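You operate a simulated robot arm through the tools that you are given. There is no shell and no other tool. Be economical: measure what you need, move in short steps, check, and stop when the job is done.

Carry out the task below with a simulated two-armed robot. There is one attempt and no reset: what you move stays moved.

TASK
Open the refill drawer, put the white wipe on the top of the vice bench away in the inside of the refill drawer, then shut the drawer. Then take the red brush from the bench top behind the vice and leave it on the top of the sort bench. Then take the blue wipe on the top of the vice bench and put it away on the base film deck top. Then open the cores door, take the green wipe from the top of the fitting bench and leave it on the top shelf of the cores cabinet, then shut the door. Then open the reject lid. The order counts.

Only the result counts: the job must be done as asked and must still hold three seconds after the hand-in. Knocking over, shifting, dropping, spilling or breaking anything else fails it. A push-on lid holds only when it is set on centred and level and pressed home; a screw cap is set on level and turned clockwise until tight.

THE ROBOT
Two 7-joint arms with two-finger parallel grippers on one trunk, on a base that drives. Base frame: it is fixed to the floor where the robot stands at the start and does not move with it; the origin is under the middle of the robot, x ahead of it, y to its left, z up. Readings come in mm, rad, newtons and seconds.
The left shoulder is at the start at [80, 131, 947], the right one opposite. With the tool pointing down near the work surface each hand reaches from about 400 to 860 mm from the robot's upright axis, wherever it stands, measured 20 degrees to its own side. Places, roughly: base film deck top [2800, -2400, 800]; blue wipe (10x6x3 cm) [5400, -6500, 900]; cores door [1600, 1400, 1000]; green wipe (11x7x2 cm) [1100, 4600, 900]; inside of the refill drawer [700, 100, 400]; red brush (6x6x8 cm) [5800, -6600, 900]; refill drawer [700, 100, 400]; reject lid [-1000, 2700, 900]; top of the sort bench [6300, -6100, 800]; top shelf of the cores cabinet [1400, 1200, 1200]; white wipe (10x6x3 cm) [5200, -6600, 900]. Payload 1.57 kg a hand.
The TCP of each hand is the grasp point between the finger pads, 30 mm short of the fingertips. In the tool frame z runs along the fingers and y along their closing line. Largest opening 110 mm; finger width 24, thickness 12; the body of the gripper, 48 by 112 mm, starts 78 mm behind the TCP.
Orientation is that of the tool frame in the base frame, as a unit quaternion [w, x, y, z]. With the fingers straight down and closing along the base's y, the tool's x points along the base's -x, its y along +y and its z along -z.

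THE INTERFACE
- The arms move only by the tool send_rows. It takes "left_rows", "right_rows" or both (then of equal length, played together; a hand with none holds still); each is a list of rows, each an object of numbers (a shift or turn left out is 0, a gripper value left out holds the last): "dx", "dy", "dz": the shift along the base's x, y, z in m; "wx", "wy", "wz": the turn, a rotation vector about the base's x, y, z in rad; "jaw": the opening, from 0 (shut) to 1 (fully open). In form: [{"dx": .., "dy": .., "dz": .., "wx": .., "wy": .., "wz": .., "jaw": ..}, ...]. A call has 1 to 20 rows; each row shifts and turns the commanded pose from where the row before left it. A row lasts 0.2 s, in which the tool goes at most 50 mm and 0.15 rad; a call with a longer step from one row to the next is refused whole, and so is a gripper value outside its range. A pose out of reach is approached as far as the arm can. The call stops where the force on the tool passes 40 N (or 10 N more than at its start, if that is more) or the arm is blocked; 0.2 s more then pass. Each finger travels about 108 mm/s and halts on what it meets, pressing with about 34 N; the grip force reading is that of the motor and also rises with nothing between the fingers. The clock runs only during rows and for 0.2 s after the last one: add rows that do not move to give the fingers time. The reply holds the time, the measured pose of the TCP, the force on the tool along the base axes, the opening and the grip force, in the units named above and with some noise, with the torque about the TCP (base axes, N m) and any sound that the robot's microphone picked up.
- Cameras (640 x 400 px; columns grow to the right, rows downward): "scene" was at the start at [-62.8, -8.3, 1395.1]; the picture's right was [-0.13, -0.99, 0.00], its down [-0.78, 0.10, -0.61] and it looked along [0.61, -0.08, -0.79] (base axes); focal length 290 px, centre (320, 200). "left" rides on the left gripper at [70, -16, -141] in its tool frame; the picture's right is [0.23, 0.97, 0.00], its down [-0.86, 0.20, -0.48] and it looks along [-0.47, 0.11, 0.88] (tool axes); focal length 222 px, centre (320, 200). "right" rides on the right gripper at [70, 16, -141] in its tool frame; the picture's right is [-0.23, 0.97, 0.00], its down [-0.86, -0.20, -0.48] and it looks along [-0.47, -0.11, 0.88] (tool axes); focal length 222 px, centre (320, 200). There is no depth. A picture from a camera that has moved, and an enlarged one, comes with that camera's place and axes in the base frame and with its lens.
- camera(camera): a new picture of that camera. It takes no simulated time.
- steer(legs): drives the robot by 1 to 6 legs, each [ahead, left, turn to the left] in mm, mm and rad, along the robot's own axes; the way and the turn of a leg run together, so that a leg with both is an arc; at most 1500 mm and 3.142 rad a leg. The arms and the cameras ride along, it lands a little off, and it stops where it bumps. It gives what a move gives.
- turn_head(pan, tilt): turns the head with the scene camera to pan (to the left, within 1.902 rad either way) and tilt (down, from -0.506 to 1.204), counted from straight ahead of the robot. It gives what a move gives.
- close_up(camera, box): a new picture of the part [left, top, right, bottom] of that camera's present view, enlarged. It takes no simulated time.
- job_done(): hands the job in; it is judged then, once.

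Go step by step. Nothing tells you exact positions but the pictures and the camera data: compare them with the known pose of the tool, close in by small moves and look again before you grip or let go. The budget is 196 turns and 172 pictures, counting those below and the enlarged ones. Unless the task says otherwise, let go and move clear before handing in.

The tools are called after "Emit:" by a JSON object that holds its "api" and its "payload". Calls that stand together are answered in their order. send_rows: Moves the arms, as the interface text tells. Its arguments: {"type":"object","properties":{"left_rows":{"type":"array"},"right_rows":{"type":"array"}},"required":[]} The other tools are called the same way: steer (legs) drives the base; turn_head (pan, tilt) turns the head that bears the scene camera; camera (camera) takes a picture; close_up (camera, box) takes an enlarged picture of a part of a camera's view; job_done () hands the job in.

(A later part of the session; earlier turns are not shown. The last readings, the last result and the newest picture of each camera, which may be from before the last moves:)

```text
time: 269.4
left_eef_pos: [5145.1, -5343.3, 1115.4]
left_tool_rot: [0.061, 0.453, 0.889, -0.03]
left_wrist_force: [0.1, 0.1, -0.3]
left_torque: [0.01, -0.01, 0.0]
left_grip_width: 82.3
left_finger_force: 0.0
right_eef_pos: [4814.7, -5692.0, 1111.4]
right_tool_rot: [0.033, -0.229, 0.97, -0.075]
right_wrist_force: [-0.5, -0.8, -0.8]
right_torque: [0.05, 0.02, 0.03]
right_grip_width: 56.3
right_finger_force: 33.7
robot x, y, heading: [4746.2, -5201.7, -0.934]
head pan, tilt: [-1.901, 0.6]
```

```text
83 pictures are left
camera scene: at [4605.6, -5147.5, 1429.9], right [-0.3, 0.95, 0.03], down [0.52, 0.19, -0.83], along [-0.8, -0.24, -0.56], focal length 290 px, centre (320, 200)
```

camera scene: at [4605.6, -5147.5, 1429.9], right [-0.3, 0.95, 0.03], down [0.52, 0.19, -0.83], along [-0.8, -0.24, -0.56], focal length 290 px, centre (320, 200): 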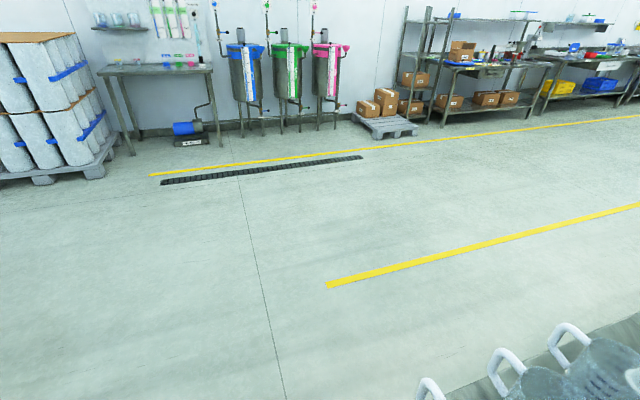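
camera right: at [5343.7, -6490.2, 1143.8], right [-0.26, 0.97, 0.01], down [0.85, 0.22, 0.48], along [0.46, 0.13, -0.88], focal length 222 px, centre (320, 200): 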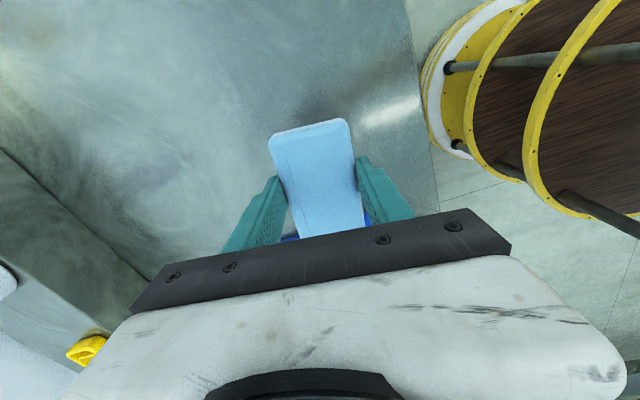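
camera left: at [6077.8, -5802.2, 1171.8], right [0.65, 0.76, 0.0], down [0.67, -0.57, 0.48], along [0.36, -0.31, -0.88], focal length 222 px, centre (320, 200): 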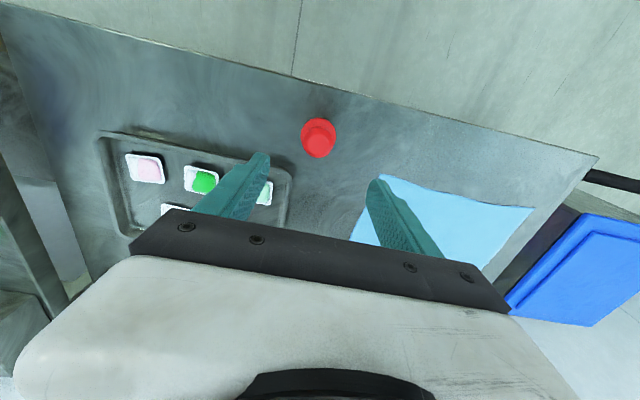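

Emit:
{"api": "turn_head", "payload": {"pan": -1.9, "tilt": 1.2}}

Emit:
{"api": "camera", "payload": {"camera": "scene"}}

Emit:
{"api": "turn_head", "payload": {"pan": 1.9, "tilt": 1.2}}

Emit:
{"api": "camera", "payload": {"camera": "scene"}}

Emit:
{"api": "camera", "payload": {"camera": "left"}}

```text
time: 270.4
left_eef_pos: [5145.8, -5341.8, 1115.3]
left_tool_rot: [0.061, 0.453, 0.889, -0.029]
left_wrist_force: [0.8, 0.2, 0.3]
left_torque: [0.01, 0.03, 0.01]
left_grip_width: 82.4
left_finger_force: 0.1
right_eef_pos: [4814.0, -5692.5, 1111.4]
right_tool_rot: [0.033, -0.23, 0.97, -0.074]
right_wrist_force: [0.5, 0.3, 0.0]
right_torque: [-0.04, 0.01, -0.03]
right_grip_width: 56.6
right_finger_force: 33.7
robot x, y, heading: [4747.5, -5202.9, -0.936]
head pan, tilt: [-1.901, 1.201]
```

```text
82 pictures are left
camera scene: at [4635.7, -5136.6, 1385.1], right [-0.3, 0.95, 0.03], down [0.88, 0.29, -0.37], along [-0.36, -0.09, -0.93], focal length 290 px, centre (320, 200)
```

scene: 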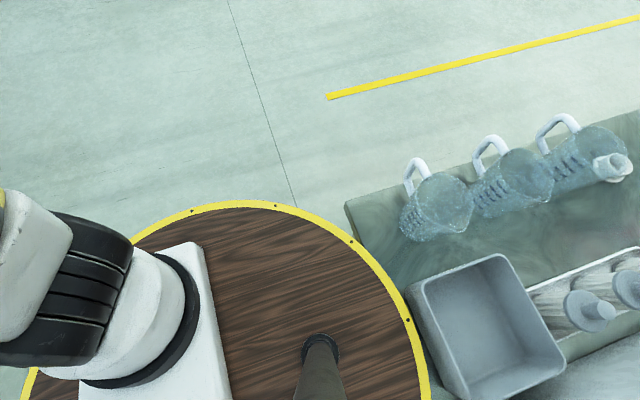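

```text
time: 273.5
left_eef_pos: [5144.3, -5341.5, 1115.2]
left_tool_rot: [0.06, 0.453, 0.889, -0.03]
left_wrist_force: [0.1, 0.5, 0.1]
left_torque: [0.0, 0.01, -0.01]
left_grip_width: 82.3
left_finger_force: 0.0
right_eef_pos: [4813.9, -5693.0, 1111.6]
right_tool_rot: [0.033, -0.229, 0.97, -0.076]
right_wrist_force: [0.0, 0.1, -0.6]
right_torque: [0.04, -0.01, -0.04]
right_grip_width: 56.3
right_finger_force: 34.3
robot x, y, heading: [4742.6, -5198.6, -0.932]
head pan, tilt: [1.901, 1.201]
```

```text
81 pictures are left
camera scene: at [4720.9, -5073.8, 1385.1], right [0.82, -0.57, -0.03], down [-0.54, -0.76, -0.37], along [0.19, 0.32, -0.93], focal length 290 px, centre (320, 200)
```

scene: 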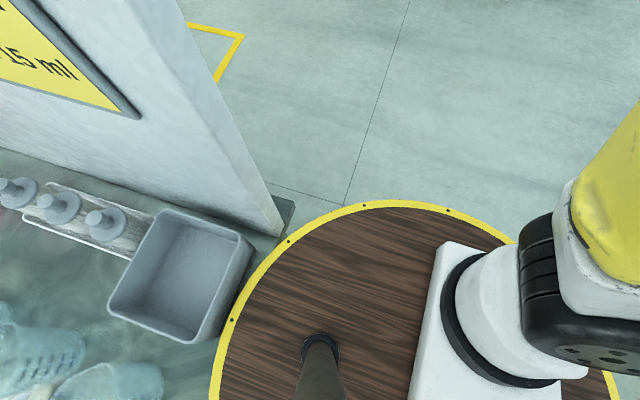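

```text
80 pictures are left
camera left: at [5081.0, -5279.2, 1245.0], right [0.66, 0.75, -0.03], down [0.62, -0.52, 0.59], along [0.43, -0.4, -0.81], focal length 222 px, centre (320, 200)
```

left: 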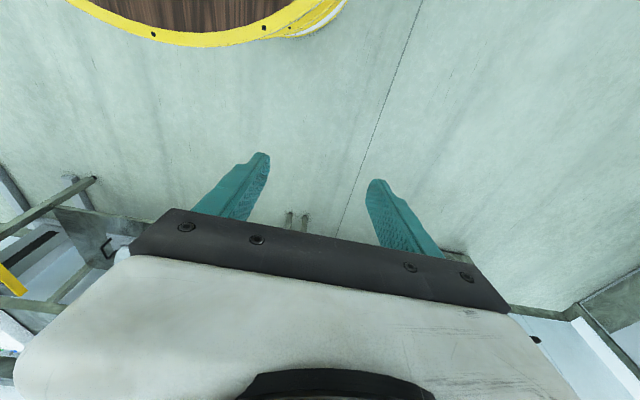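

The tray on the bench seems unmoved but the robot leans back slightly, hooked on the bench end. I try a small forward move.

Emit:
{"api": "steer", "payload": {"legs": [[60, 0, 0]]}}

Emit:
{"api": "camera", "payload": {"camera": "scene"}}

```text
time: 274.4
left_eef_pos: [5178.9, -5385.1, 1118.0]
left_tool_rot: [0.06, 0.453, 0.889, -0.03]
left_wrist_force: [0.0, 0.0, -0.5]
left_torque: [0.01, -0.02, 0.01]
left_grip_width: 82.4
left_finger_force: 0.0
right_eef_pos: [4844.8, -5735.7, 1111.1]
right_tool_rot: [0.033, -0.229, 0.97, -0.075]
right_wrist_force: [-0.1, -0.5, -1.4]
right_torque: [0.03, 0.03, 0.02]
right_grip_width: 56.4
right_finger_force: 34.1
robot x, y, heading: [4778.9, -5244.1, -0.936]
head pan, tilt: [1.901, 1.201]
```

```text
79 pictures are left
camera scene: at [4729.5, -5084.8, 1375.9], right [0.82, -0.57, 0.0], down [-0.53, -0.77, -0.36], along [0.21, 0.3, -0.93], focal length 290 px, centre (320, 200)
```

scene: 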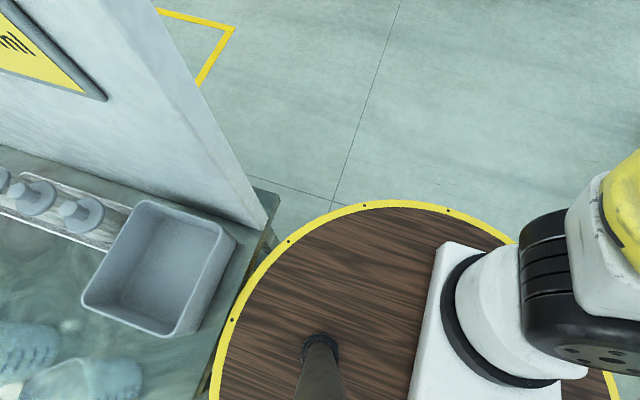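

Free now, upright, and the tray on the bench is where it was. Moving forward, then right into the aisle.

Emit:
{"api": "steer", "payload": {"legs": [[400, 0, 0], [0, -1500, 0]]}}

Emit:
{"api": "camera", "payload": {"camera": "right"}}

```text
time: 284.1
left_eef_pos: [4183.7, -6612.6, 1116.6]
left_tool_rot: [0.061, 0.462, 0.884, -0.031]
left_wrist_force: [0.7, -0.3, 0.0]
left_torque: [0.01, -0.02, 0.03]
left_grip_width: 82.5
left_finger_force: 0.1
right_eef_pos: [3843.7, -6958.4, 1111.2]
right_tool_rot: [0.032, -0.221, 0.972, -0.076]
right_wrist_force: [-0.3, -0.4, 0.2]
right_torque: [-0.02, 0.02, 0.01]
right_grip_width: 56.6
right_finger_force: 34.1
robot x, y, heading: [3787.4, -6464.7, -0.957]
head pan, tilt: [1.901, 1.201]
```

```text
78 pictures are left
camera right: at [3761.2, -6954.7, 1246.8], right [-0.21, 0.97, -0.15], down [0.81, 0.26, 0.53], along [0.55, -0.01, -0.84], focal length 222 px, centre (320, 200)
```

right: 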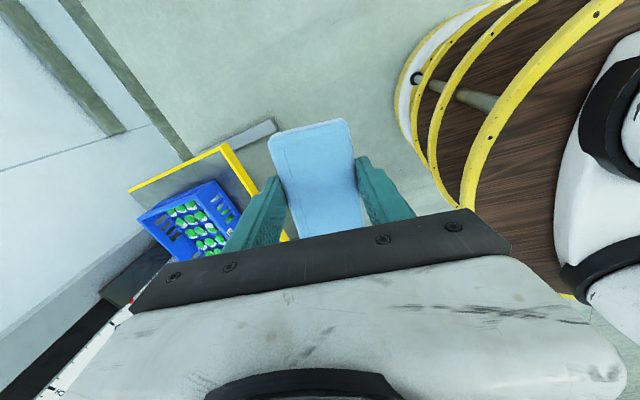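

Emit:
{"api": "steer", "payload": {"legs": [[0, 0, 0.017], [-1400, 0, 0], [-1400, 0, 0], [-1290, 0, 0]]}}

Emit:
{"api": "steer", "payload": {"legs": [[0, 0, 1.57]]}}

Emit:
{"api": "turn_head", "payload": {"pan": -0.15, "tilt": 0.4}}

Emit:
{"api": "camera", "payload": {"camera": "scene"}}

```text
time: 303.9
left_eef_pos: [1847.7, -3316.9, 1116.6]
left_tool_rot: [0.06, 0.472, 0.879, -0.032]
left_wrist_force: [0.1, -0.2, -0.1]
left_torque: [0.0, 0.01, 0.01]
left_grip_width: 82.6
left_finger_force: 0.1
right_eef_pos: [1500.9, -3653.3, 1111.2]
right_tool_rot: [0.031, -0.209, 0.974, -0.076]
right_wrist_force: [-0.4, 0.5, -0.8]
right_torque: [-0.01, -0.02, -0.03]
right_grip_width: 56.6
right_finger_force: 33.6
robot x, y, heading: [1457.9, -3158.8, -0.975]
head pan, tilt: [1.901, 1.201]
```

```text
time: 308.1
left_eef_pos: [1614.2, -2769.7, 1116.3]
left_tool_rot: [0.065, -0.282, 0.957, 0.019]
left_wrist_force: [0.7, -0.5, 0.4]
left_torque: [-0.02, 0.01, 0.01]
left_grip_width: 82.5
left_finger_force: 0.1
right_eef_pos: [1947.3, -3120.7, 1110.9]
right_tool_rot: [-0.076, 0.834, -0.546, 0.031]
right_wrist_force: [-0.3, -0.7, -0.9]
right_torque: [0.0, 0.01, -0.01]
right_grip_width: 56.5
right_finger_force: 34.2
robot x, y, heading: [1451.2, -3164.1, 0.579]
head pan, tilt: [1.901, 1.201]
```

```text
time: 310.1
left_eef_pos: [1615.7, -2769.7, 1116.2]
left_tool_rot: [0.065, -0.282, 0.957, 0.019]
left_wrist_force: [-0.8, 1.1, 0.3]
left_torque: [0.0, 0.01, 0.01]
left_grip_width: 82.5
left_finger_force: 0.0
right_eef_pos: [1949.3, -3120.5, 1112.1]
right_tool_rot: [-0.075, 0.834, -0.546, 0.032]
right_wrist_force: [0.0, -0.6, 0.0]
right_torque: [-0.01, 0.02, 0.0]
right_grip_width: 56.2
right_finger_force: 34.2
robot x, y, heading: [1456.4, -3160.1, 0.586]
head pan, tilt: [-0.15, 0.4]
```

```text
77 pictures are left
camera scene: at [1423.5, -3197.5, 1438.7], right [0.42, -0.91, 0.0], down [-0.35, -0.16, -0.92], along [0.84, 0.39, -0.39], focal length 290 px, centre (320, 200)
```

scene: 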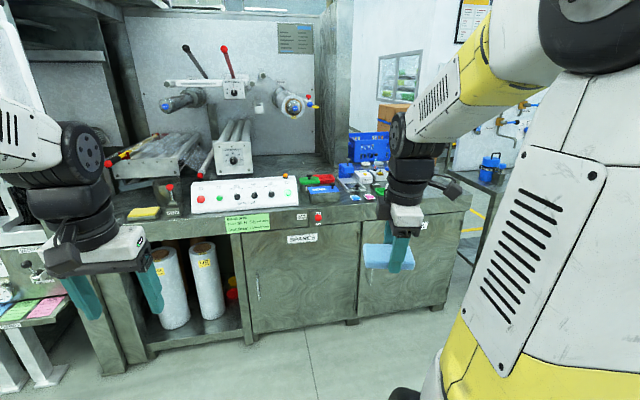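

Emit:
{"api": "close_up", "payload": {"camera": "scene", "box": [100, 120, 480, 260]}}

Emit:
{"api": "close_up", "payload": {"camera": "scene", "box": [270, 140, 480, 260]}}

```text
1.68 times, centred on (290, 190) of scene
camera zoom: at [1423.5, -3197.5, 1438.7], right [0.42, -0.91, 0.0], down [-0.35, -0.16, -0.92], along [0.84, 0.39, -0.39], focal length 488 px, centre (370, 217)
```

zoom: 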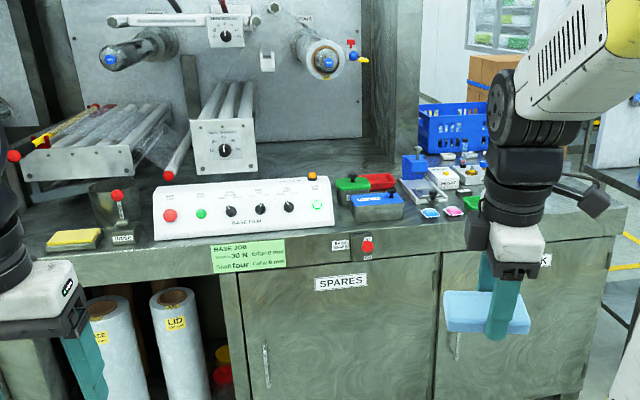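

```text
3.05 times, centred on (375, 200) of scene
camera zoom: at [1423.5, -3197.5, 1438.7], right [0.42, -0.91, 0.0], down [-0.35, -0.16, -0.92], along [0.84, 0.39, -0.39], focal length 884 px, centre (152, 200)
```

zoom: 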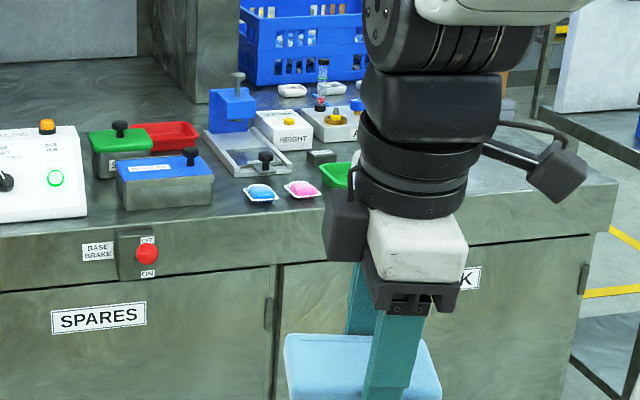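

This is the BASE FILM bench (deck). Its right end looks emptier; I move right and closer to inspect it.

Emit:
{"api": "steer", "payload": {"legs": [[0, 0, 0.05], [300, -600, 0]]}}

Emit:
{"api": "turn_head", "payload": {"pan": 0.05, "tilt": 0.55}}

Emit:
{"api": "camera", "payload": {"camera": "scene"}}

Emit:
{"api": "camera", "payload": {"camera": "right"}}

```text
time: 314.1
left_eef_pos: [2191.3, -3068.6, 1116.4]
left_tool_rot: [0.065, -0.303, 0.951, 0.021]
left_wrist_force: [0.9, 0.9, 0.2]
left_torque: [0.0, -0.03, 0.03]
left_grip_width: 82.6
left_finger_force: 0.0
right_eef_pos: [2539.5, -3406.1, 1111.3]
right_tool_rot: [-0.077, 0.845, -0.528, 0.03]
right_wrist_force: [-0.3, 0.2, 0.0]
right_torque: [-0.01, -0.03, 0.01]
right_grip_width: 56.4
right_finger_force: 34.3
robot x, y, heading: [2043.8, -3468.3, 0.626]
head pan, tilt: [-0.15, 0.4]
```

```text
time: 314.9
left_eef_pos: [2191.8, -3068.8, 1115.8]
left_tool_rot: [0.065, -0.302, 0.951, 0.021]
left_wrist_force: [0.1, 0.6, 0.4]
left_torque: [0.01, 0.03, 0.0]
left_grip_width: 82.5
left_finger_force: 0.1
right_eef_pos: [2538.4, -3407.4, 1111.8]
right_tool_rot: [-0.076, 0.845, -0.529, 0.031]
right_wrist_force: [0.3, 0.7, -0.8]
right_torque: [-0.01, 0.01, 0.03]
right_grip_width: 56.6
right_finger_force: 33.8
robot x, y, heading: [2046.7, -3465.6, 0.62]
head pan, tilt: [0.051, 0.55]
```

```text
74 pictures are left
camera scene: at [2005.6, -3492.0, 1425.1], right [0.62, -0.78, 0.0], down [-0.41, -0.33, -0.85], along [0.67, 0.53, -0.52], focal length 290 px, centre (320, 200)
```

scene: 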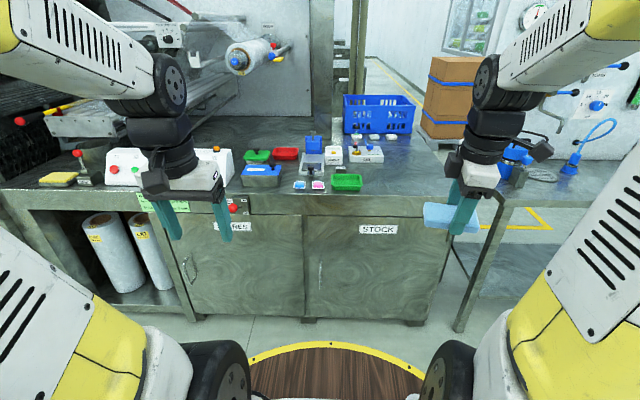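

```text
73 pictures are left
camera right: at [2536.9, -3489.8, 1246.8], right [-0.97, -0.21, -0.15], down [-0.26, 0.81, 0.53], along [0.01, 0.55, -0.84], focal length 222 px, centre (320, 200)
```

right: 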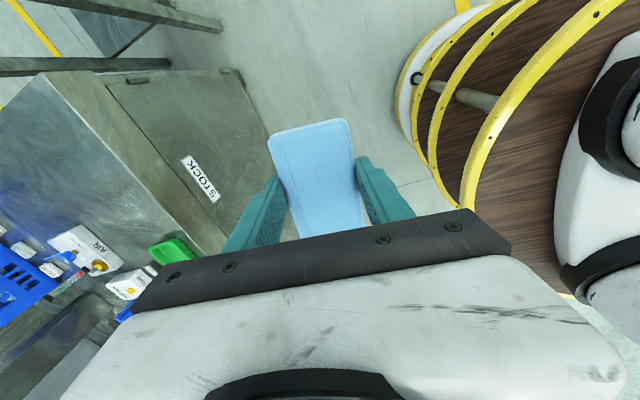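

The right end of the deck has free space around [3059, -3090]. Levelling both hands, driving in and bringing the wipe over it.

Emit:
{"api": "send_rows", "payload": {"right_rows": [{"wx": -0.048, "wy": 0.067}, {"wx": -0.048, "wy": 0.067}, {"wz": 0.07}, {"wz": 0.07}], "left_rows": [{"wx": -0.04, "wy": 0.056}, {"wx": -0.04, "wy": 0.056}, {"jaw": 1}, {"dz": 0}]}}

Emit:
{"api": "steer", "payload": {"legs": [[360, 0, -0.02]]}}

Emit:
{"api": "turn_head", "payload": {"pan": -0.15, "tilt": 0.65}}

Emit:
{"api": "camera", "payload": {"camera": "scene"}}

Emit:
{"api": "camera", "payload": {"camera": "right"}}

```text
time: 315.9
left_eef_pos: [2192.1, -3069.4, 1116.1]
left_tool_rot: [-0.001, -0.304, 0.953, -0.001]
left_wrist_force: [0.0, -0.7, -0.3]
left_torque: [-0.01, -0.03, 0.06]
left_grip_width: 110.1
left_finger_force: 0.1
right_eef_pos: [2538.8, -3406.9, 1110.5]
right_tool_rot: [0.0, 0.883, -0.469, 0.0]
right_wrist_force: [-0.2, -0.7, -0.7]
right_torque: [-0.01, -0.01, -0.01]
right_grip_width: 56.3
right_finger_force: 34.2
robot x, y, heading: [2048.5, -3466.7, 0.625]
head pan, tilt: [0.051, 0.55]
```

```text
time: 318.2
left_eef_pos: [2494.0, -2864.7, 1116.9]
left_tool_rot: [-0.001, -0.293, 0.956, -0.001]
left_wrist_force: [-0.1, -0.3, -0.1]
left_torque: [0.01, 0.02, 0.0]
left_grip_width: 110.1
left_finger_force: 0.0
right_eef_pos: [2836.9, -3208.5, 1109.9]
right_tool_rot: [-0.001, 0.878, -0.479, -0.001]
right_wrist_force: [0.1, -1.2, 0.5]
right_torque: [-0.04, 0.02, 0.0]
right_grip_width: 56.7
right_finger_force: 33.8
robot x, y, heading: [2343.3, -3260.6, 0.604]
head pan, tilt: [0.051, 0.55]
```

```text
time: 318.9
left_eef_pos: [2496.3, -2864.7, 1114.9]
left_tool_rot: [-0.001, -0.294, 0.956, -0.001]
left_wrist_force: [1.3, -0.7, 0.0]
left_torque: [-0.02, -0.01, 0.0]
left_grip_width: 109.9
left_finger_force: 0.0
right_eef_pos: [2836.2, -3209.5, 1110.8]
right_tool_rot: [0.0, 0.877, -0.48, -0.001]
right_wrist_force: [-0.3, 0.0, -0.5]
right_torque: [0.02, 0.0, 0.0]
right_grip_width: 56.5
right_finger_force: 34.2
robot x, y, heading: [2343.5, -3261.7, 0.605]
head pan, tilt: [-0.15, 0.649]
```

```text
72 pictures are left
camera scene: at [2307.4, -3299.4, 1416.3], right [0.44, -0.9, 0.0], down [-0.54, -0.26, -0.8], along [0.72, 0.35, -0.6], focal length 290 px, centre (320, 200)
```

scene: 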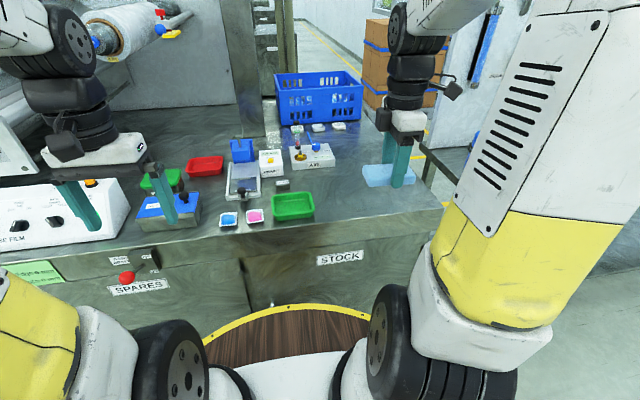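

```text
71 pictures are left
camera right: at [2860.7, -3275.7, 1252.8], right [-0.94, -0.34, 0.0], down [-0.29, 0.83, 0.48], along [-0.16, 0.45, -0.88], focal length 222 px, centre (320, 200)
```

right: 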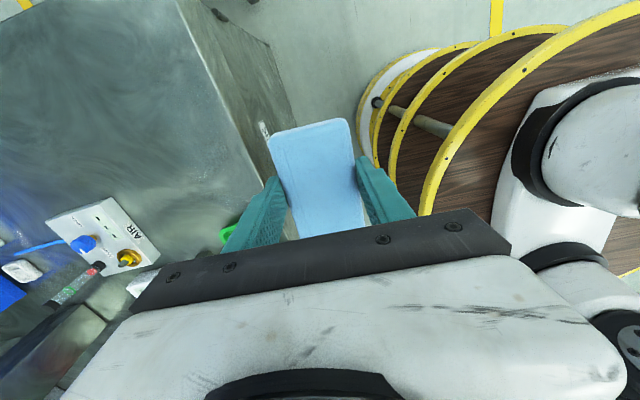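

Emit:
{"api": "send_rows", "payload": {"right_rows": [{"dx": 0.0391, "dy": 0.0149}, {"dx": 0.0391, "dy": 0.0149}, {"dx": 0.0391, "dy": 0.0149}, {"dx": 0.0391, "dy": 0.0149}, {"dx": 0.0391, "dy": 0.0149}, {"dx": 0.0391, "dy": 0.0149}, {"dx": 0.0391, "dy": 0.0149}, {"dz": -0.045}, {"dz": -0.045}, {"dz": -0.045}, {"dz": -0.03}]}}

Emit:
{"api": "camera", "payload": {"camera": "right"}}

Emit:
{"api": "close_up", "payload": {"camera": "scene", "box": [220, 90, 460, 250]}}

```text
time: 321.3
left_eef_pos: [2495.5, -2864.1, 1116.5]
left_tool_rot: [0.0, -0.293, 0.956, -0.001]
left_wrist_force: [-0.3, 0.1, 0.8]
left_torque: [-0.01, 0.0, 0.0]
left_grip_width: 109.9
left_finger_force: 0.1
right_eef_pos: [3110.6, -3102.5, 947.0]
right_tool_rot: [0.0, 0.877, -0.48, -0.001]
right_wrist_force: [0.1, -0.2, 0.3]
right_torque: [-0.01, 0.02, -0.02]
right_grip_width: 56.4
right_finger_force: 34.3
robot x, y, heading: [2343.8, -3262.9, 0.604]
head pan, tilt: [-0.15, 0.649]
```

```text
70 pictures are left
camera right: at [3134.8, -3170.0, 1089.5], right [-0.94, -0.33, 0.0], down [-0.29, 0.83, 0.48], along [-0.16, 0.45, -0.88], focal length 222 px, centre (320, 200)
```

right: 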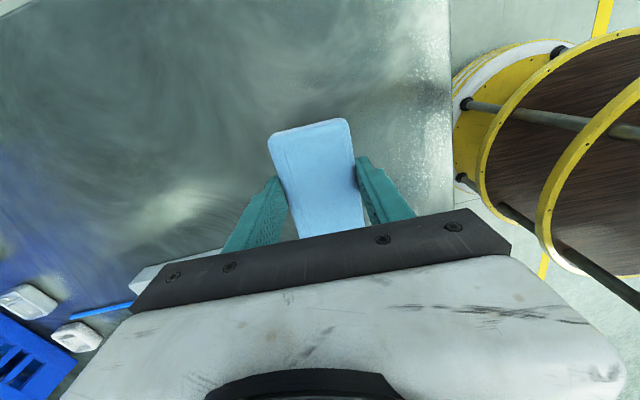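

```text
2.50 times, centred on (340, 170) of scene
camera zoom: at [2307.4, -3299.5, 1416.3], right [0.44, -0.9, 0.0], down [-0.54, -0.26, -0.8], along [0.72, 0.35, -0.6], focal length 725 px, centre (270, 275)
```

zoom: 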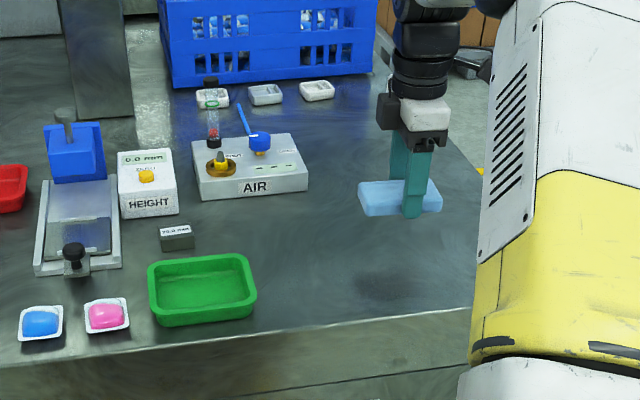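

Clear deck beneath. Lowering to contact.

Emit:
{"api": "send_rows", "payload": {"right_rows": [{"dz": -0.035}, {"dz": -0.03}, {"dz": -0.006}, {"dz": -0.006}, {"dz": -0.006}, {"dz": -0.006}, {"dz": -0.006}, {"dz": -0.006}, {"dz": -0.006}, {"dz": -0.006}, {"dz": -0.006}, {"dz": -0.006}, {"dz": -0.006}, {"dz": -0.006}]}}

Emit:
{"api": "camera", "payload": {"camera": "right"}}

```text
time: 322.2
left_eef_pos: [2495.0, -2864.6, 1116.3]
left_tool_rot: [-0.001, -0.292, 0.956, 0.0]
left_wrist_force: [0.1, -0.2, -0.5]
left_torque: [0.01, 0.01, -0.04]
left_grip_width: 110.0
left_finger_force: 0.3
right_eef_pos: [3109.8, -3104.4, 881.3]
right_tool_rot: [-0.002, 0.878, -0.479, 0.0]
right_wrist_force: [-2.4, -2.1, 10.5]
right_torque: [-0.15, 0.24, -0.03]
right_grip_width: 56.5
right_finger_force: 33.6
robot x, y, heading: [2337.5, -3261.4, 0.598]
head pan, tilt: [-0.15, 0.649]
stopped in row 4 (right hand): the force on the tool passed its limit at 48 N (the readings are from after the stop); the commanded pose is now the measured one
```

```text
68 pictures are left
camera right: at [3133.7, -3171.1, 1022.6], right [-0.94, -0.34, 0.0], down [-0.3, 0.83, 0.48], along [-0.16, 0.45, -0.88], focal length 222 px, centre (320, 200)
```

right: 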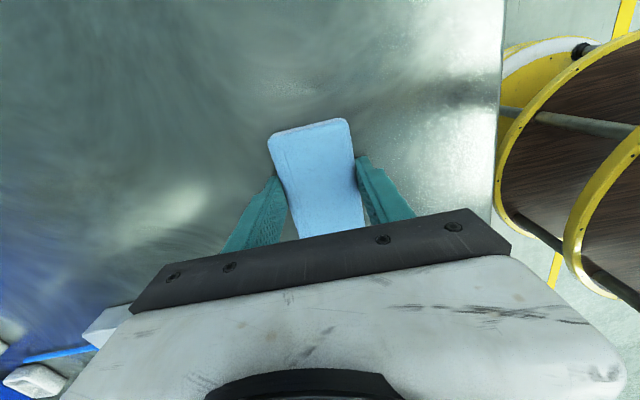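

Contact with the deck at z≈850. Releasing and lifting.

Emit:
{"api": "send_rows", "payload": {"right_rows": [{"jaw": 0.8}, {"jaw": 0.8}, {"jaw": 0.8}, {"dz": 0.01}, {"dz": 0.04}, {"dz": 0.045}, {"dz": 0.045}, {"dz": 0.045}, {"dz": 0.045}]}}

Emit:
{"api": "camera", "payload": {"camera": "right"}}

Emit:
{"api": "close_up", "payload": {"camera": "scene", "box": [220, 90, 460, 250]}}

```text
time: 324.2
left_eef_pos: [2496.0, -2864.9, 1116.4]
left_tool_rot: [-0.001, -0.293, 0.956, 0.0]
left_wrist_force: [0.7, 0.6, -0.4]
left_torque: [-0.01, 0.01, -0.03]
left_grip_width: 110.1
left_finger_force: 0.1
right_eef_pos: [3110.5, -3104.2, 1108.2]
right_tool_rot: [-0.002, 0.878, -0.479, 0.0]
right_wrist_force: [0.7, -0.6, 0.2]
right_torque: [0.06, 0.0, 0.01]
right_grip_width: 88.0
right_finger_force: 0.0
robot x, y, heading: [2342.6, -3261.1, 0.603]
head pan, tilt: [-0.15, 0.649]
```

```text
67 pictures are left
camera right: at [3135.0, -3171.6, 1250.8], right [-0.94, -0.34, 0.0], down [-0.3, 0.83, 0.48], along [-0.16, 0.45, -0.88], focal length 222 px, centre (320, 200)
```

right: 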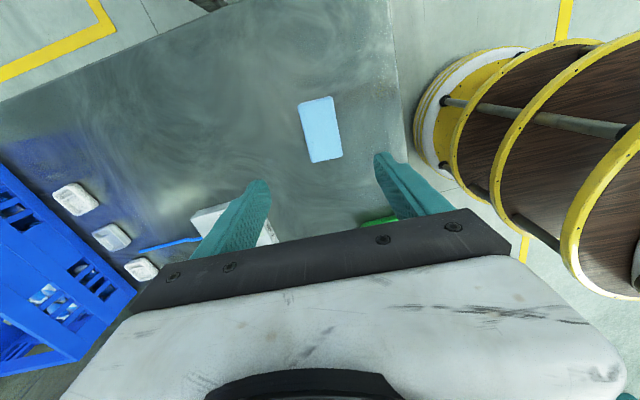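

```text
2.50 times, centred on (340, 170) of scene
camera zoom: at [2307.5, -3299.5, 1416.3], right [0.44, -0.9, 0.0], down [-0.54, -0.26, -0.8], along [0.72, 0.35, -0.6], focal length 725 px, centre (270, 275)
```

zoom: 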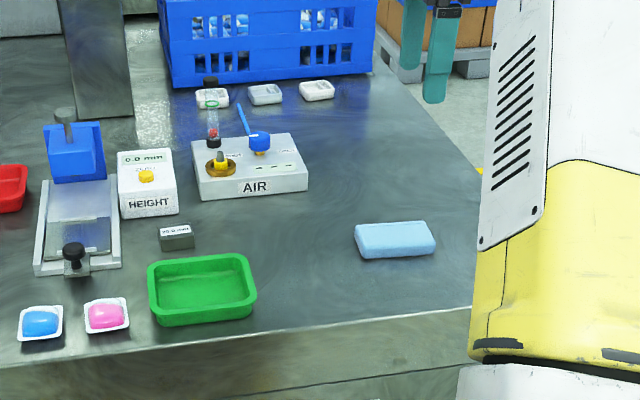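

Blue wipe is on the deck. Next the cores cabinet, which is on the far side of the line, so I look for a passage at the right end.

Emit:
{"api": "send_rows", "payload": {"right_rows": [{"dx": -0.04, "dy": -0.027}, {"dx": -0.04, "dy": -0.027}, {"dx": -0.04, "dy": -0.027}, {"dx": -0.04, "dy": -0.027}, {"dx": -0.04, "dy": -0.027}, {"dx": -0.04, "dy": -0.027}]}}

Emit:
{"api": "steer", "payload": {"legs": [[-450, 0, 0], [0, -650, 0]]}}

Emit:
{"api": "turn_head", "payload": {"pan": 0.0, "tilt": 0.3}}

Emit:
{"api": "camera", "payload": {"camera": "scene"}}

```text
time: 325.6
left_eef_pos: [2495.6, -2864.5, 1116.0]
left_tool_rot: [-0.002, -0.294, 0.956, -0.001]
left_wrist_force: [0.2, 1.4, -0.4]
left_torque: [0.01, 0.0, 0.0]
left_grip_width: 110.0
left_finger_force: 0.0
right_eef_pos: [2871.3, -3264.4, 1107.5]
right_tool_rot: [-0.001, 0.878, -0.479, 0.0]
right_wrist_force: [1.5, 0.3, -0.7]
right_torque: [0.0, 0.0, -0.02]
right_grip_width: 88.2
right_finger_force: 0.0
robot x, y, heading: [2342.4, -3257.6, 0.602]
head pan, tilt: [-0.15, 0.649]
```

```text
time: 331.6
left_eef_pos: [2497.9, -3660.0, 1115.9]
left_tool_rot: [0.0, -0.3, 0.954, 0.0]
left_wrist_force: [0.8, 0.4, 0.7]
left_torque: [0.02, 0.01, 0.0]
left_grip_width: 110.1
left_finger_force: 0.0
right_eef_pos: [2880.8, -4052.7, 1107.1]
right_tool_rot: [-0.001, 0.881, -0.473, 0.0]
right_wrist_force: [-0.6, 0.0, 0.7]
right_torque: [0.01, 0.01, 0.01]
right_grip_width: 88.0
right_finger_force: 0.1
robot x, y, heading: [2350.1, -4058.5, 0.619]
head pan, tilt: [-0.15, 0.649]
```

```text
time: 332.4
left_eef_pos: [2498.6, -3659.4, 1117.3]
left_tool_rot: [0.0, -0.301, 0.954, -0.001]
left_wrist_force: [0.0, -0.5, 0.5]
left_torque: [0.0, -0.02, 0.01]
left_grip_width: 109.9
left_finger_force: 0.1
right_eef_pos: [2881.4, -4055.0, 1107.3]
right_tool_rot: [-0.001, 0.881, -0.473, 0.0]
right_wrist_force: [0.2, 0.0, -0.5]
right_torque: [0.05, 0.01, -0.01]
right_grip_width: 88.3
right_finger_force: 0.0
robot x, y, heading: [2350.1, -4053.3, 0.619]
head pan, tilt: [0.0, 0.3]
```

```text
65 pictures are left
camera scene: at [2315.8, -4082.0, 1447.9], right [0.58, -0.81, 0.0], down [-0.24, -0.17, -0.95], along [0.78, 0.55, -0.3], focal length 290 px, centre (320, 200)
```

scene: 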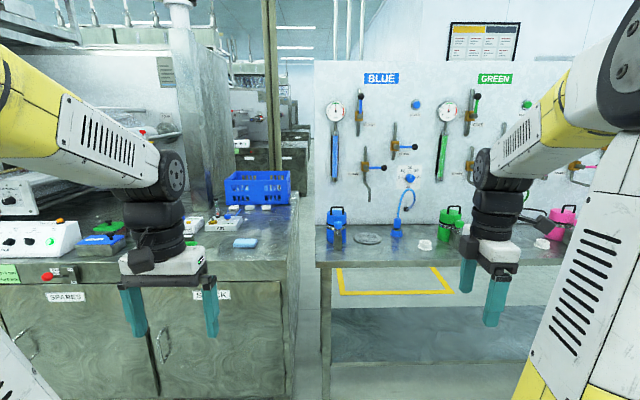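

The gap here is too narrow. I look back along the aisle to see whether its other end is open.

Emit:
{"api": "steer", "payload": {"legs": [[-550, 0, 1.57]]}}

Emit:
{"api": "turn_head", "payload": {"pan": 0.0, "tilt": 0.15}}

Emit:
{"api": "camera", "payload": {"camera": "scene"}}

```text
time: 336.7
left_eef_pos: [1874.3, -4396.9, 1115.3]
left_tool_rot: [0.001, 0.891, -0.455, 0.001]
left_wrist_force: [0.1, 0.4, 0.5]
left_torque: [0.02, 0.0, 0.01]
left_grip_width: 110.2
left_finger_force: 0.1
right_eef_pos: [2263.6, -4007.7, 1107.0]
right_tool_rot: [0.0, 0.955, 0.297, -0.001]
right_wrist_force: [0.0, 0.0, -0.1]
right_torque: [-0.02, 0.0, -0.01]
right_grip_width: 87.9
right_finger_force: 0.0
robot x, y, heading: [2275.7, -4539.0, 2.206]
head pan, tilt: [0.0, 0.3]
cut short: leg 1
```

```text
time: 337.4
left_eef_pos: [1874.5, -4398.3, 1116.5]
left_tool_rot: [0.001, 0.891, -0.455, 0.001]
left_wrist_force: [0.2, -0.4, 0.1]
left_torque: [-0.03, 0.02, -0.01]
left_grip_width: 109.7
left_finger_force: 0.0
right_eef_pos: [2263.6, -4009.0, 1107.5]
right_tool_rot: [0.0, 0.955, 0.297, -0.001]
right_wrist_force: [-0.1, 0.3, -0.9]
right_torque: [-0.01, 0.0, 0.02]
right_grip_width: 88.0
right_finger_force: 0.1
robot x, y, heading: [2272.6, -4536.4, 2.208]
head pan, tilt: [0.0, 0.15]
```

```text
64 pictures are left
camera scene: at [2304.6, -4574.6, 1462.0], right [0.81, 0.59, 0.0], down [0.09, -0.12, -0.99], along [-0.59, 0.8, -0.15], focal length 290 px, centre (320, 200)
```

scene: 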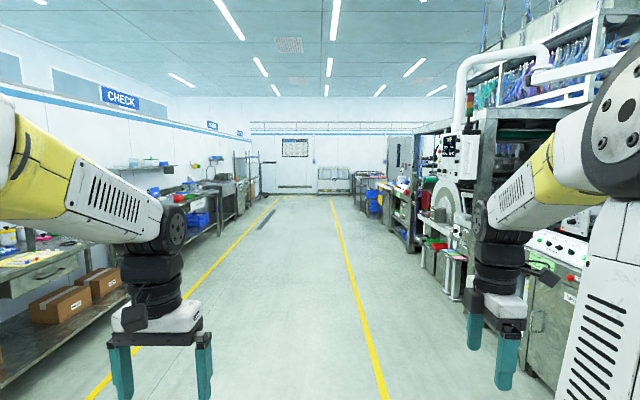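

The aisle is clear to the far end. Driving 6 m that way and looking right for a passage.

Emit:
{"api": "steer", "payload": {"legs": [[1500, 0, 0], [1500, 0, 0], [1500, 0, 0], [1500, 0, 0]]}}

Emit:
{"api": "turn_head", "payload": {"pan": -0.55, "tilt": 0.15}}

Emit:
{"api": "camera", "payload": {"camera": "scene"}}

```text
time: 365.9
left_eef_pos: [-1625.1, 493.0, 1116.0]
left_tool_rot: [0.001, 0.882, -0.472, 0.001]
left_wrist_force: [0.2, 0.2, 0.0]
left_torque: [-0.02, -0.01, 0.01]
left_grip_width: 109.9
left_finger_force: 0.1
right_eef_pos: [-1223.2, 869.0, 1108.1]
right_tool_rot: [0.0, 0.96, 0.279, -0.002]
right_wrist_force: [-0.1, -0.4, 0.6]
right_torque: [0.03, 0.03, -0.06]
right_grip_width: 88.1
right_finger_force: 0.1
robot x, y, heading: [-1232.6, 338.9, 2.166]
head pan, tilt: [0.0, 0.15]
```

```text
time: 366.9
left_eef_pos: [-1626.5, 493.6, 1116.5]
left_tool_rot: [0.0, 0.883, -0.47, 0.001]
left_wrist_force: [0.1, 0.4, 0.7]
left_torque: [-0.01, 0.0, -0.01]
left_grip_width: 110.0
left_finger_force: 0.1
right_eef_pos: [-1222.9, 868.4, 1107.7]
right_tool_rot: [-0.002, 0.96, 0.279, -0.001]
right_wrist_force: [0.0, 0.2, 1.3]
right_torque: [0.0, 0.0, 0.02]
right_grip_width: 88.0
right_finger_force: 0.1
robot x, y, heading: [-1232.0, 337.9, 2.174]
head pan, tilt: [-0.55, 0.15]
```

```text
63 pictures are left
camera scene: at [-1155.2, 317.2, 1462.0], right [1.0, 0.05, 0.0], down [0.01, -0.15, -0.99], along [-0.05, 0.99, -0.15], focal length 290 px, centre (320, 200)
```

scene: 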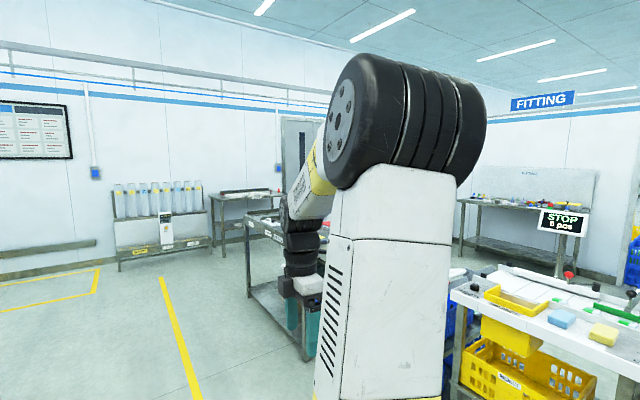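

Emit:
{"api": "steer", "payload": {"legs": [[1000, 0, 0.02]]}}

Emit:
{"api": "turn_head", "payload": {"pan": -1.0, "tilt": 0.35}}

Emit:
{"api": "camera", "payload": {"camera": "scene"}}

```text
time: 372.1
left_eef_pos: [-2205.5, 1302.5, 1116.4]
left_tool_rot: [0.0, 0.888, -0.459, 0.001]
left_wrist_force: [-0.2, -1.0, -0.2]
left_torque: [-0.02, 0.02, -0.03]
left_grip_width: 110.0
left_finger_force: 0.1
right_eef_pos: [-1813.1, 1687.9, 1108.0]
right_tool_rot: [-0.001, 0.956, 0.293, -0.002]
right_wrist_force: [0.5, -0.2, -0.5]
right_torque: [-0.02, -0.02, -0.03]
right_grip_width: 88.1
right_finger_force: 0.0
robot x, y, heading: [-1812.3, 1157.9, 2.198]
head pan, tilt: [-0.55, 0.15]
```

```text
time: 373.0
left_eef_pos: [-2205.8, 1301.3, 1115.7]
left_tool_rot: [0.001, 0.889, -0.459, 0.0]
left_wrist_force: [0.1, 0.3, 0.4]
left_torque: [-0.02, 0.03, -0.01]
left_grip_width: 110.1
left_finger_force: 0.0
right_eef_pos: [-1812.6, 1688.1, 1107.7]
right_tool_rot: [-0.001, 0.956, 0.294, 0.0]
right_wrist_force: [-0.7, -0.4, -0.1]
right_torque: [0.02, -0.02, -0.03]
right_grip_width: 87.8
right_finger_force: 0.1
robot x, y, heading: [-1806.9, 1157.8, 2.198]
head pan, tilt: [-1.0, 0.351]
```

```text
62 pictures are left
camera scene: at [-1688.7, 1132.3, 1443.3], right [0.93, -0.36, 0.0], down [-0.12, -0.32, -0.94], along [0.34, 0.87, -0.34], focal length 290 px, centre (320, 200)
```

scene: 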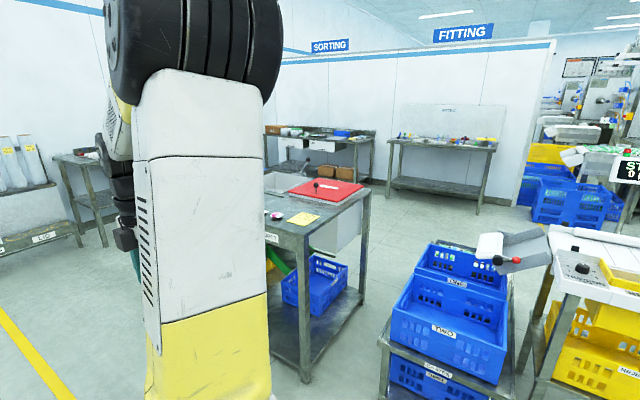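

The red reject lid is on the table ahead-right, and there's open floor beyond that table leading to the fitting area and the back aisle. I'll drive around it.

Emit:
{"api": "steer", "payload": {"legs": [[1500, 0, 0], [400, 0, 0], [0, 0, -1.565]]}}

Emit:
{"api": "turn_head", "payload": {"pan": -0.1, "tilt": 0.3}}

Emit:
{"api": "camera", "payload": {"camera": "scene"}}

```text
time: 386.2
left_eef_pos: [-2799.0, 3076.0, 1116.5]
left_tool_rot: [0.0, -0.316, 0.949, 0.0]
left_wrist_force: [0.9, -0.2, -0.3]
left_torque: [-0.02, 0.03, 0.0]
left_grip_width: 109.9
left_finger_force: 0.0
right_eef_pos: [-2402.5, 2694.6, 1107.2]
right_tool_rot: [-0.001, 0.889, -0.458, 0.001]
right_wrist_force: [1.0, -0.8, 1.1]
right_torque: [0.0, -0.05, 0.01]
right_grip_width: 88.0
right_finger_force: 0.0
robot x, y, heading: [-2932.6, 2673.9, 0.653]
head pan, tilt: [-1.0, 0.351]
```

```text
time: 387.4
left_eef_pos: [-2798.3, 3075.8, 1116.4]
left_tool_rot: [-0.002, -0.317, 0.948, 0.0]
left_wrist_force: [0.0, 0.7, 1.8]
left_torque: [-0.04, -0.02, 0.02]
left_grip_width: 109.9
left_finger_force: 0.0
right_eef_pos: [-2402.2, 2693.9, 1107.3]
right_tool_rot: [-0.001, 0.889, -0.458, -0.001]
right_wrist_force: [-0.7, -0.8, -0.1]
right_torque: [-0.01, 0.0, -0.01]
right_grip_width: 88.0
right_finger_force: 0.1
robot x, y, heading: [-2931.7, 2676.7, 0.65]
head pan, tilt: [-0.099, 0.3]
```

```text
61 pictures are left
camera scene: at [-2961.4, 2639.8, 1448.0], right [0.52, -0.85, 0.0], down [-0.25, -0.15, -0.96], along [0.81, 0.5, -0.3], focal length 290 px, centre (320, 200)
```

scene: 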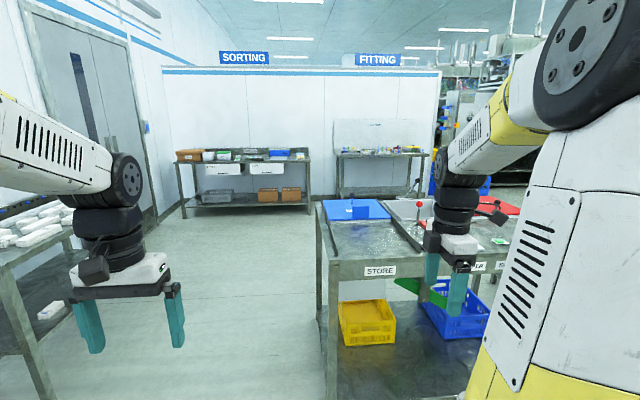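

Emit:
{"api": "steer", "payload": {"legs": [[0, 450, -0.02], [1500, 0, 0], [1450, 0, 0], [0, 0, -1.3]]}}

Emit:
{"api": "turn_head", "payload": {"pan": 0.0, "tilt": 0.3}}

Emit:
{"api": "camera", "payload": {"camera": "scene"}}

```text
time: 407.4
left_eef_pos: [-372.6, 4811.1, 1115.7]
left_tool_rot: [-0.001, 0.313, 0.95, 0.0]
left_wrist_force: [-0.4, 0.4, 0.3]
left_torque: [-0.04, 0.01, -0.01]
left_grip_width: 109.9
left_finger_force: 0.1
right_eef_pos: [-625.4, 4322.0, 1107.1]
right_tool_rot: [0.001, -0.439, 0.898, 0.0]
right_wrist_force: [-0.5, 0.0, -0.2]
right_torque: [0.03, -0.01, -0.01]
right_grip_width: 87.8
right_finger_force: 0.1
robot x, y, heading: [-798.1, 4824.1, -0.623]
head pan, tilt: [-0.099, 0.3]
```

```text
time: 408.0
left_eef_pos: [-371.6, 4810.6, 1115.4]
left_tool_rot: [-0.002, 0.314, 0.949, 0.0]
left_wrist_force: [-0.3, -0.5, 0.4]
left_torque: [0.0, 0.01, -0.03]
left_grip_width: 110.0
left_finger_force: 0.1
right_eef_pos: [-626.1, 4321.8, 1108.3]
right_tool_rot: [0.001, -0.439, 0.898, -0.001]
right_wrist_force: [-0.1, -0.1, 0.4]
right_torque: [0.03, -0.01, -0.02]
right_grip_width: 88.0
right_finger_force: 0.1
robot x, y, heading: [-797.4, 4823.6, -0.631]
head pan, tilt: [0.0, 0.3]
```

```text
60 pictures are left
camera scene: at [-831.6, 4852.5, 1448.0], right [-0.59, -0.81, 0.0], down [-0.24, 0.17, -0.96], along [0.77, -0.56, -0.3], focal length 290 px, centre (320, 200)
```

scene: 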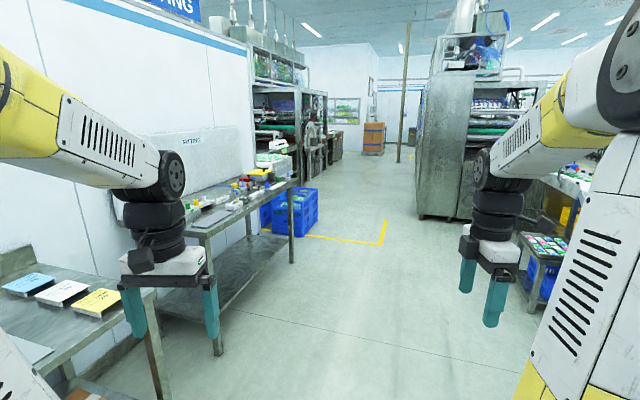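

The back aisle is clear; the steel cabinet on the right is the cores cabinet. Driving up along the aisle toward it.

Emit:
{"api": "steer", "payload": {"legs": [[0, 0, -0.31], [1400, 550, 0], [1300, 0, 0]]}}

Emit:
{"api": "turn_head", "payload": {"pan": -0.35, "tilt": 0.25}}

Emit:
{"api": "camera", "payload": {"camera": "scene"}}

```text
refused: leg 2 is longer than a leg can be; nothing moved
```

```text
time: 408.9
left_eef_pos: [-372.8, 4810.1, 1115.9]
left_tool_rot: [-0.001, 0.313, 0.95, 0.0]
left_wrist_force: [-0.2, -0.4, 0.7]
left_torque: [-0.02, 0.01, -0.02]
left_grip_width: 110.0
left_finger_force: 0.0
right_eef_pos: [-626.9, 4322.9, 1108.1]
right_tool_rot: [0.001, -0.439, 0.898, 0.0]
right_wrist_force: [0.1, -0.4, 0.0]
right_torque: [0.0, -0.03, -0.02]
right_grip_width: 87.9
right_finger_force: 0.1
robot x, y, heading: [-795.7, 4822.6, -0.625]
head pan, tilt: [-0.351, 0.25]
```

```text
59 pictures are left
camera scene: at [-855.0, 4829.9, 1452.7], right [-0.83, -0.56, 0.0], down [-0.14, 0.21, -0.97], along [0.54, -0.8, -0.25], focal length 290 px, centre (320, 200)
```

scene: 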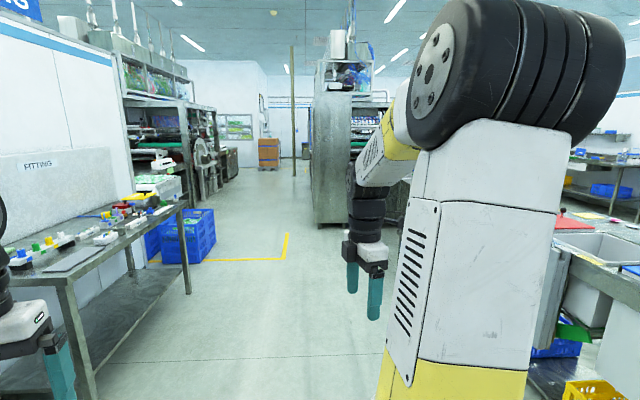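

Emit:
{"api": "steer", "payload": {"legs": [[0, 0, -0.315], [1300, 500, 0], [1300, 0, 0], [600, 0, 0]]}}

Emit:
{"api": "turn_head", "payload": {"pan": -0.6, "tilt": 0.3}}

Emit:
{"api": "camera", "payload": {"camera": "scene"}}

```text
time: 426.0
left_eef_pos: [1799.2, 2300.2, 1116.6]
left_tool_rot: [-0.001, 0.477, 0.879, 0.001]
left_wrist_force: [0.2, -0.4, -0.7]
left_torque: [-0.01, -0.01, 0.05]
left_grip_width: 110.1
left_finger_force: 0.0
right_eef_pos: [1390.5, 1931.4, 1108.5]
right_tool_rot: [0.002, -0.273, 0.962, 0.0]
right_wrist_force: [-0.8, 0.0, 0.4]
right_torque: [-0.04, 0.02, -0.01]
right_grip_width: 87.9
right_finger_force: 0.1
robot x, y, heading: [1409.2, 2460.1, -0.99]
head pan, tilt: [-0.351, 0.25]
```

```text
time: 426.7
left_eef_pos: [1799.3, 2300.2, 1116.3]
left_tool_rot: [-0.001, 0.478, 0.878, 0.001]
left_wrist_force: [-0.7, 0.1, 0.0]
left_torque: [-0.03, -0.02, -0.05]
left_grip_width: 110.2
left_finger_force: 0.0
right_eef_pos: [1390.8, 1931.4, 1107.5]
right_tool_rot: [0.002, -0.273, 0.962, -0.001]
right_wrist_force: [-0.5, -0.2, -0.6]
right_torque: [-0.03, 0.01, -0.01]
right_grip_width: 88.1
right_finger_force: 0.1
robot x, y, heading: [1404.8, 2462.4, -0.99]
head pan, tilt: [-0.6, 0.3]
```

```text
58 pictures are left
camera scene: at [1331.6, 2485.8, 1448.0], right [-1.0, 0.02, 0.0], down [0.0, 0.3, -0.96], along [-0.02, -0.96, -0.3], focal length 290 px, centre (320, 200)
```

scene: 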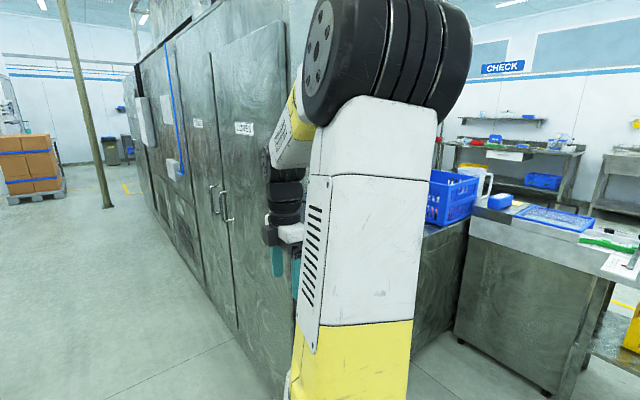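

CORES door found: handle on its far (+f) side at about [1749, 1142, 980], hinge on the near side. I'll stand beyond the handle and face the cabinet so the door can swing to my right.

Emit:
{"api": "steer", "payload": {"legs": [[0, 0, 0.05], [1460, 200, 0], [0, 0, -1.57]]}}

Emit:
{"api": "turn_head", "payload": {"pan": -0.1, "tilt": 0.45}}

Emit:
{"api": "camera", "payload": {"camera": "scene"}}

Emit:
{"api": "camera", "payload": {"camera": "right"}}

```text
time: 438.4
left_eef_pos: [2312.3, 991.7, 1116.5]
left_tool_rot: [-0.001, 0.951, 0.308, 0.001]
left_wrist_force: [-0.4, -0.2, 0.3]
left_torque: [-0.02, -0.04, 0.03]
left_grip_width: 109.9
left_finger_force: 0.1
right_eef_pos: [1923.8, 1380.1, 1107.2]
right_tool_rot: [0.001, 0.465, 0.885, -0.002]
right_wrist_force: [0.3, -0.6, 0.5]
right_torque: [0.03, 0.01, -0.02]
right_grip_width: 87.9
right_finger_force: 0.1
robot x, y, heading: [2450.4, 1389.3, -2.509]
head pan, tilt: [-0.6, 0.3]
```

```text
time: 439.3
left_eef_pos: [2312.9, 992.4, 1116.6]
left_tool_rot: [0.0, 0.951, 0.309, 0.002]
left_wrist_force: [0.3, 0.1, -0.4]
left_torque: [0.0, 0.02, 0.0]
left_grip_width: 110.0
left_finger_force: 0.1
right_eef_pos: [1924.0, 1380.0, 1107.7]
right_tool_rot: [0.0, 0.466, 0.885, -0.002]
right_wrist_force: [-0.3, -0.9, -0.2]
right_torque: [-0.01, 0.01, 0.01]
right_grip_width: 88.1
right_finger_force: 0.0
robot x, y, heading: [2449.6, 1389.6, -2.504]
head pan, tilt: [-0.099, 0.45]
```

```text
57 pictures are left
camera scene: at [2488.6, 1428.5, 1434.1], right [-0.51, 0.86, 0.0], down [0.37, 0.22, -0.9], along [-0.77, -0.46, -0.44], focal length 290 px, centre (320, 200)
```

scene: 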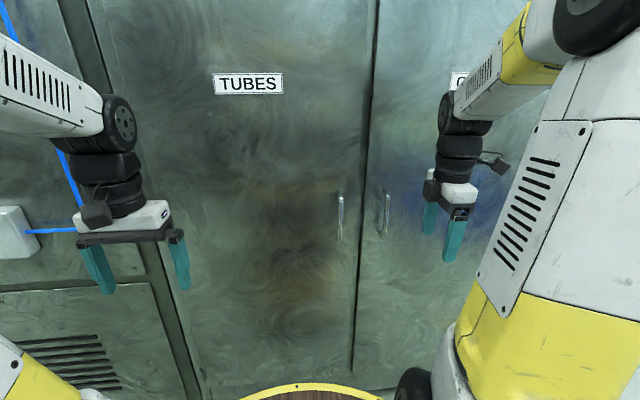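

```text
56 pictures are left
camera right: at [1897.3, 1447.8, 1249.4], right [0.93, 0.37, 0.0], down [0.32, -0.82, 0.48], along [0.17, -0.45, -0.88], focal length 222 px, centre (320, 200)
```

right: 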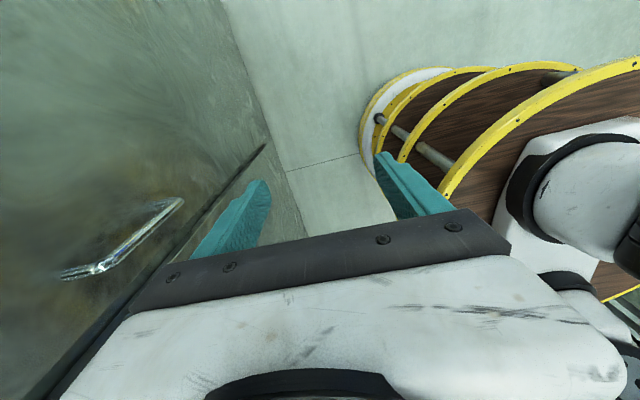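

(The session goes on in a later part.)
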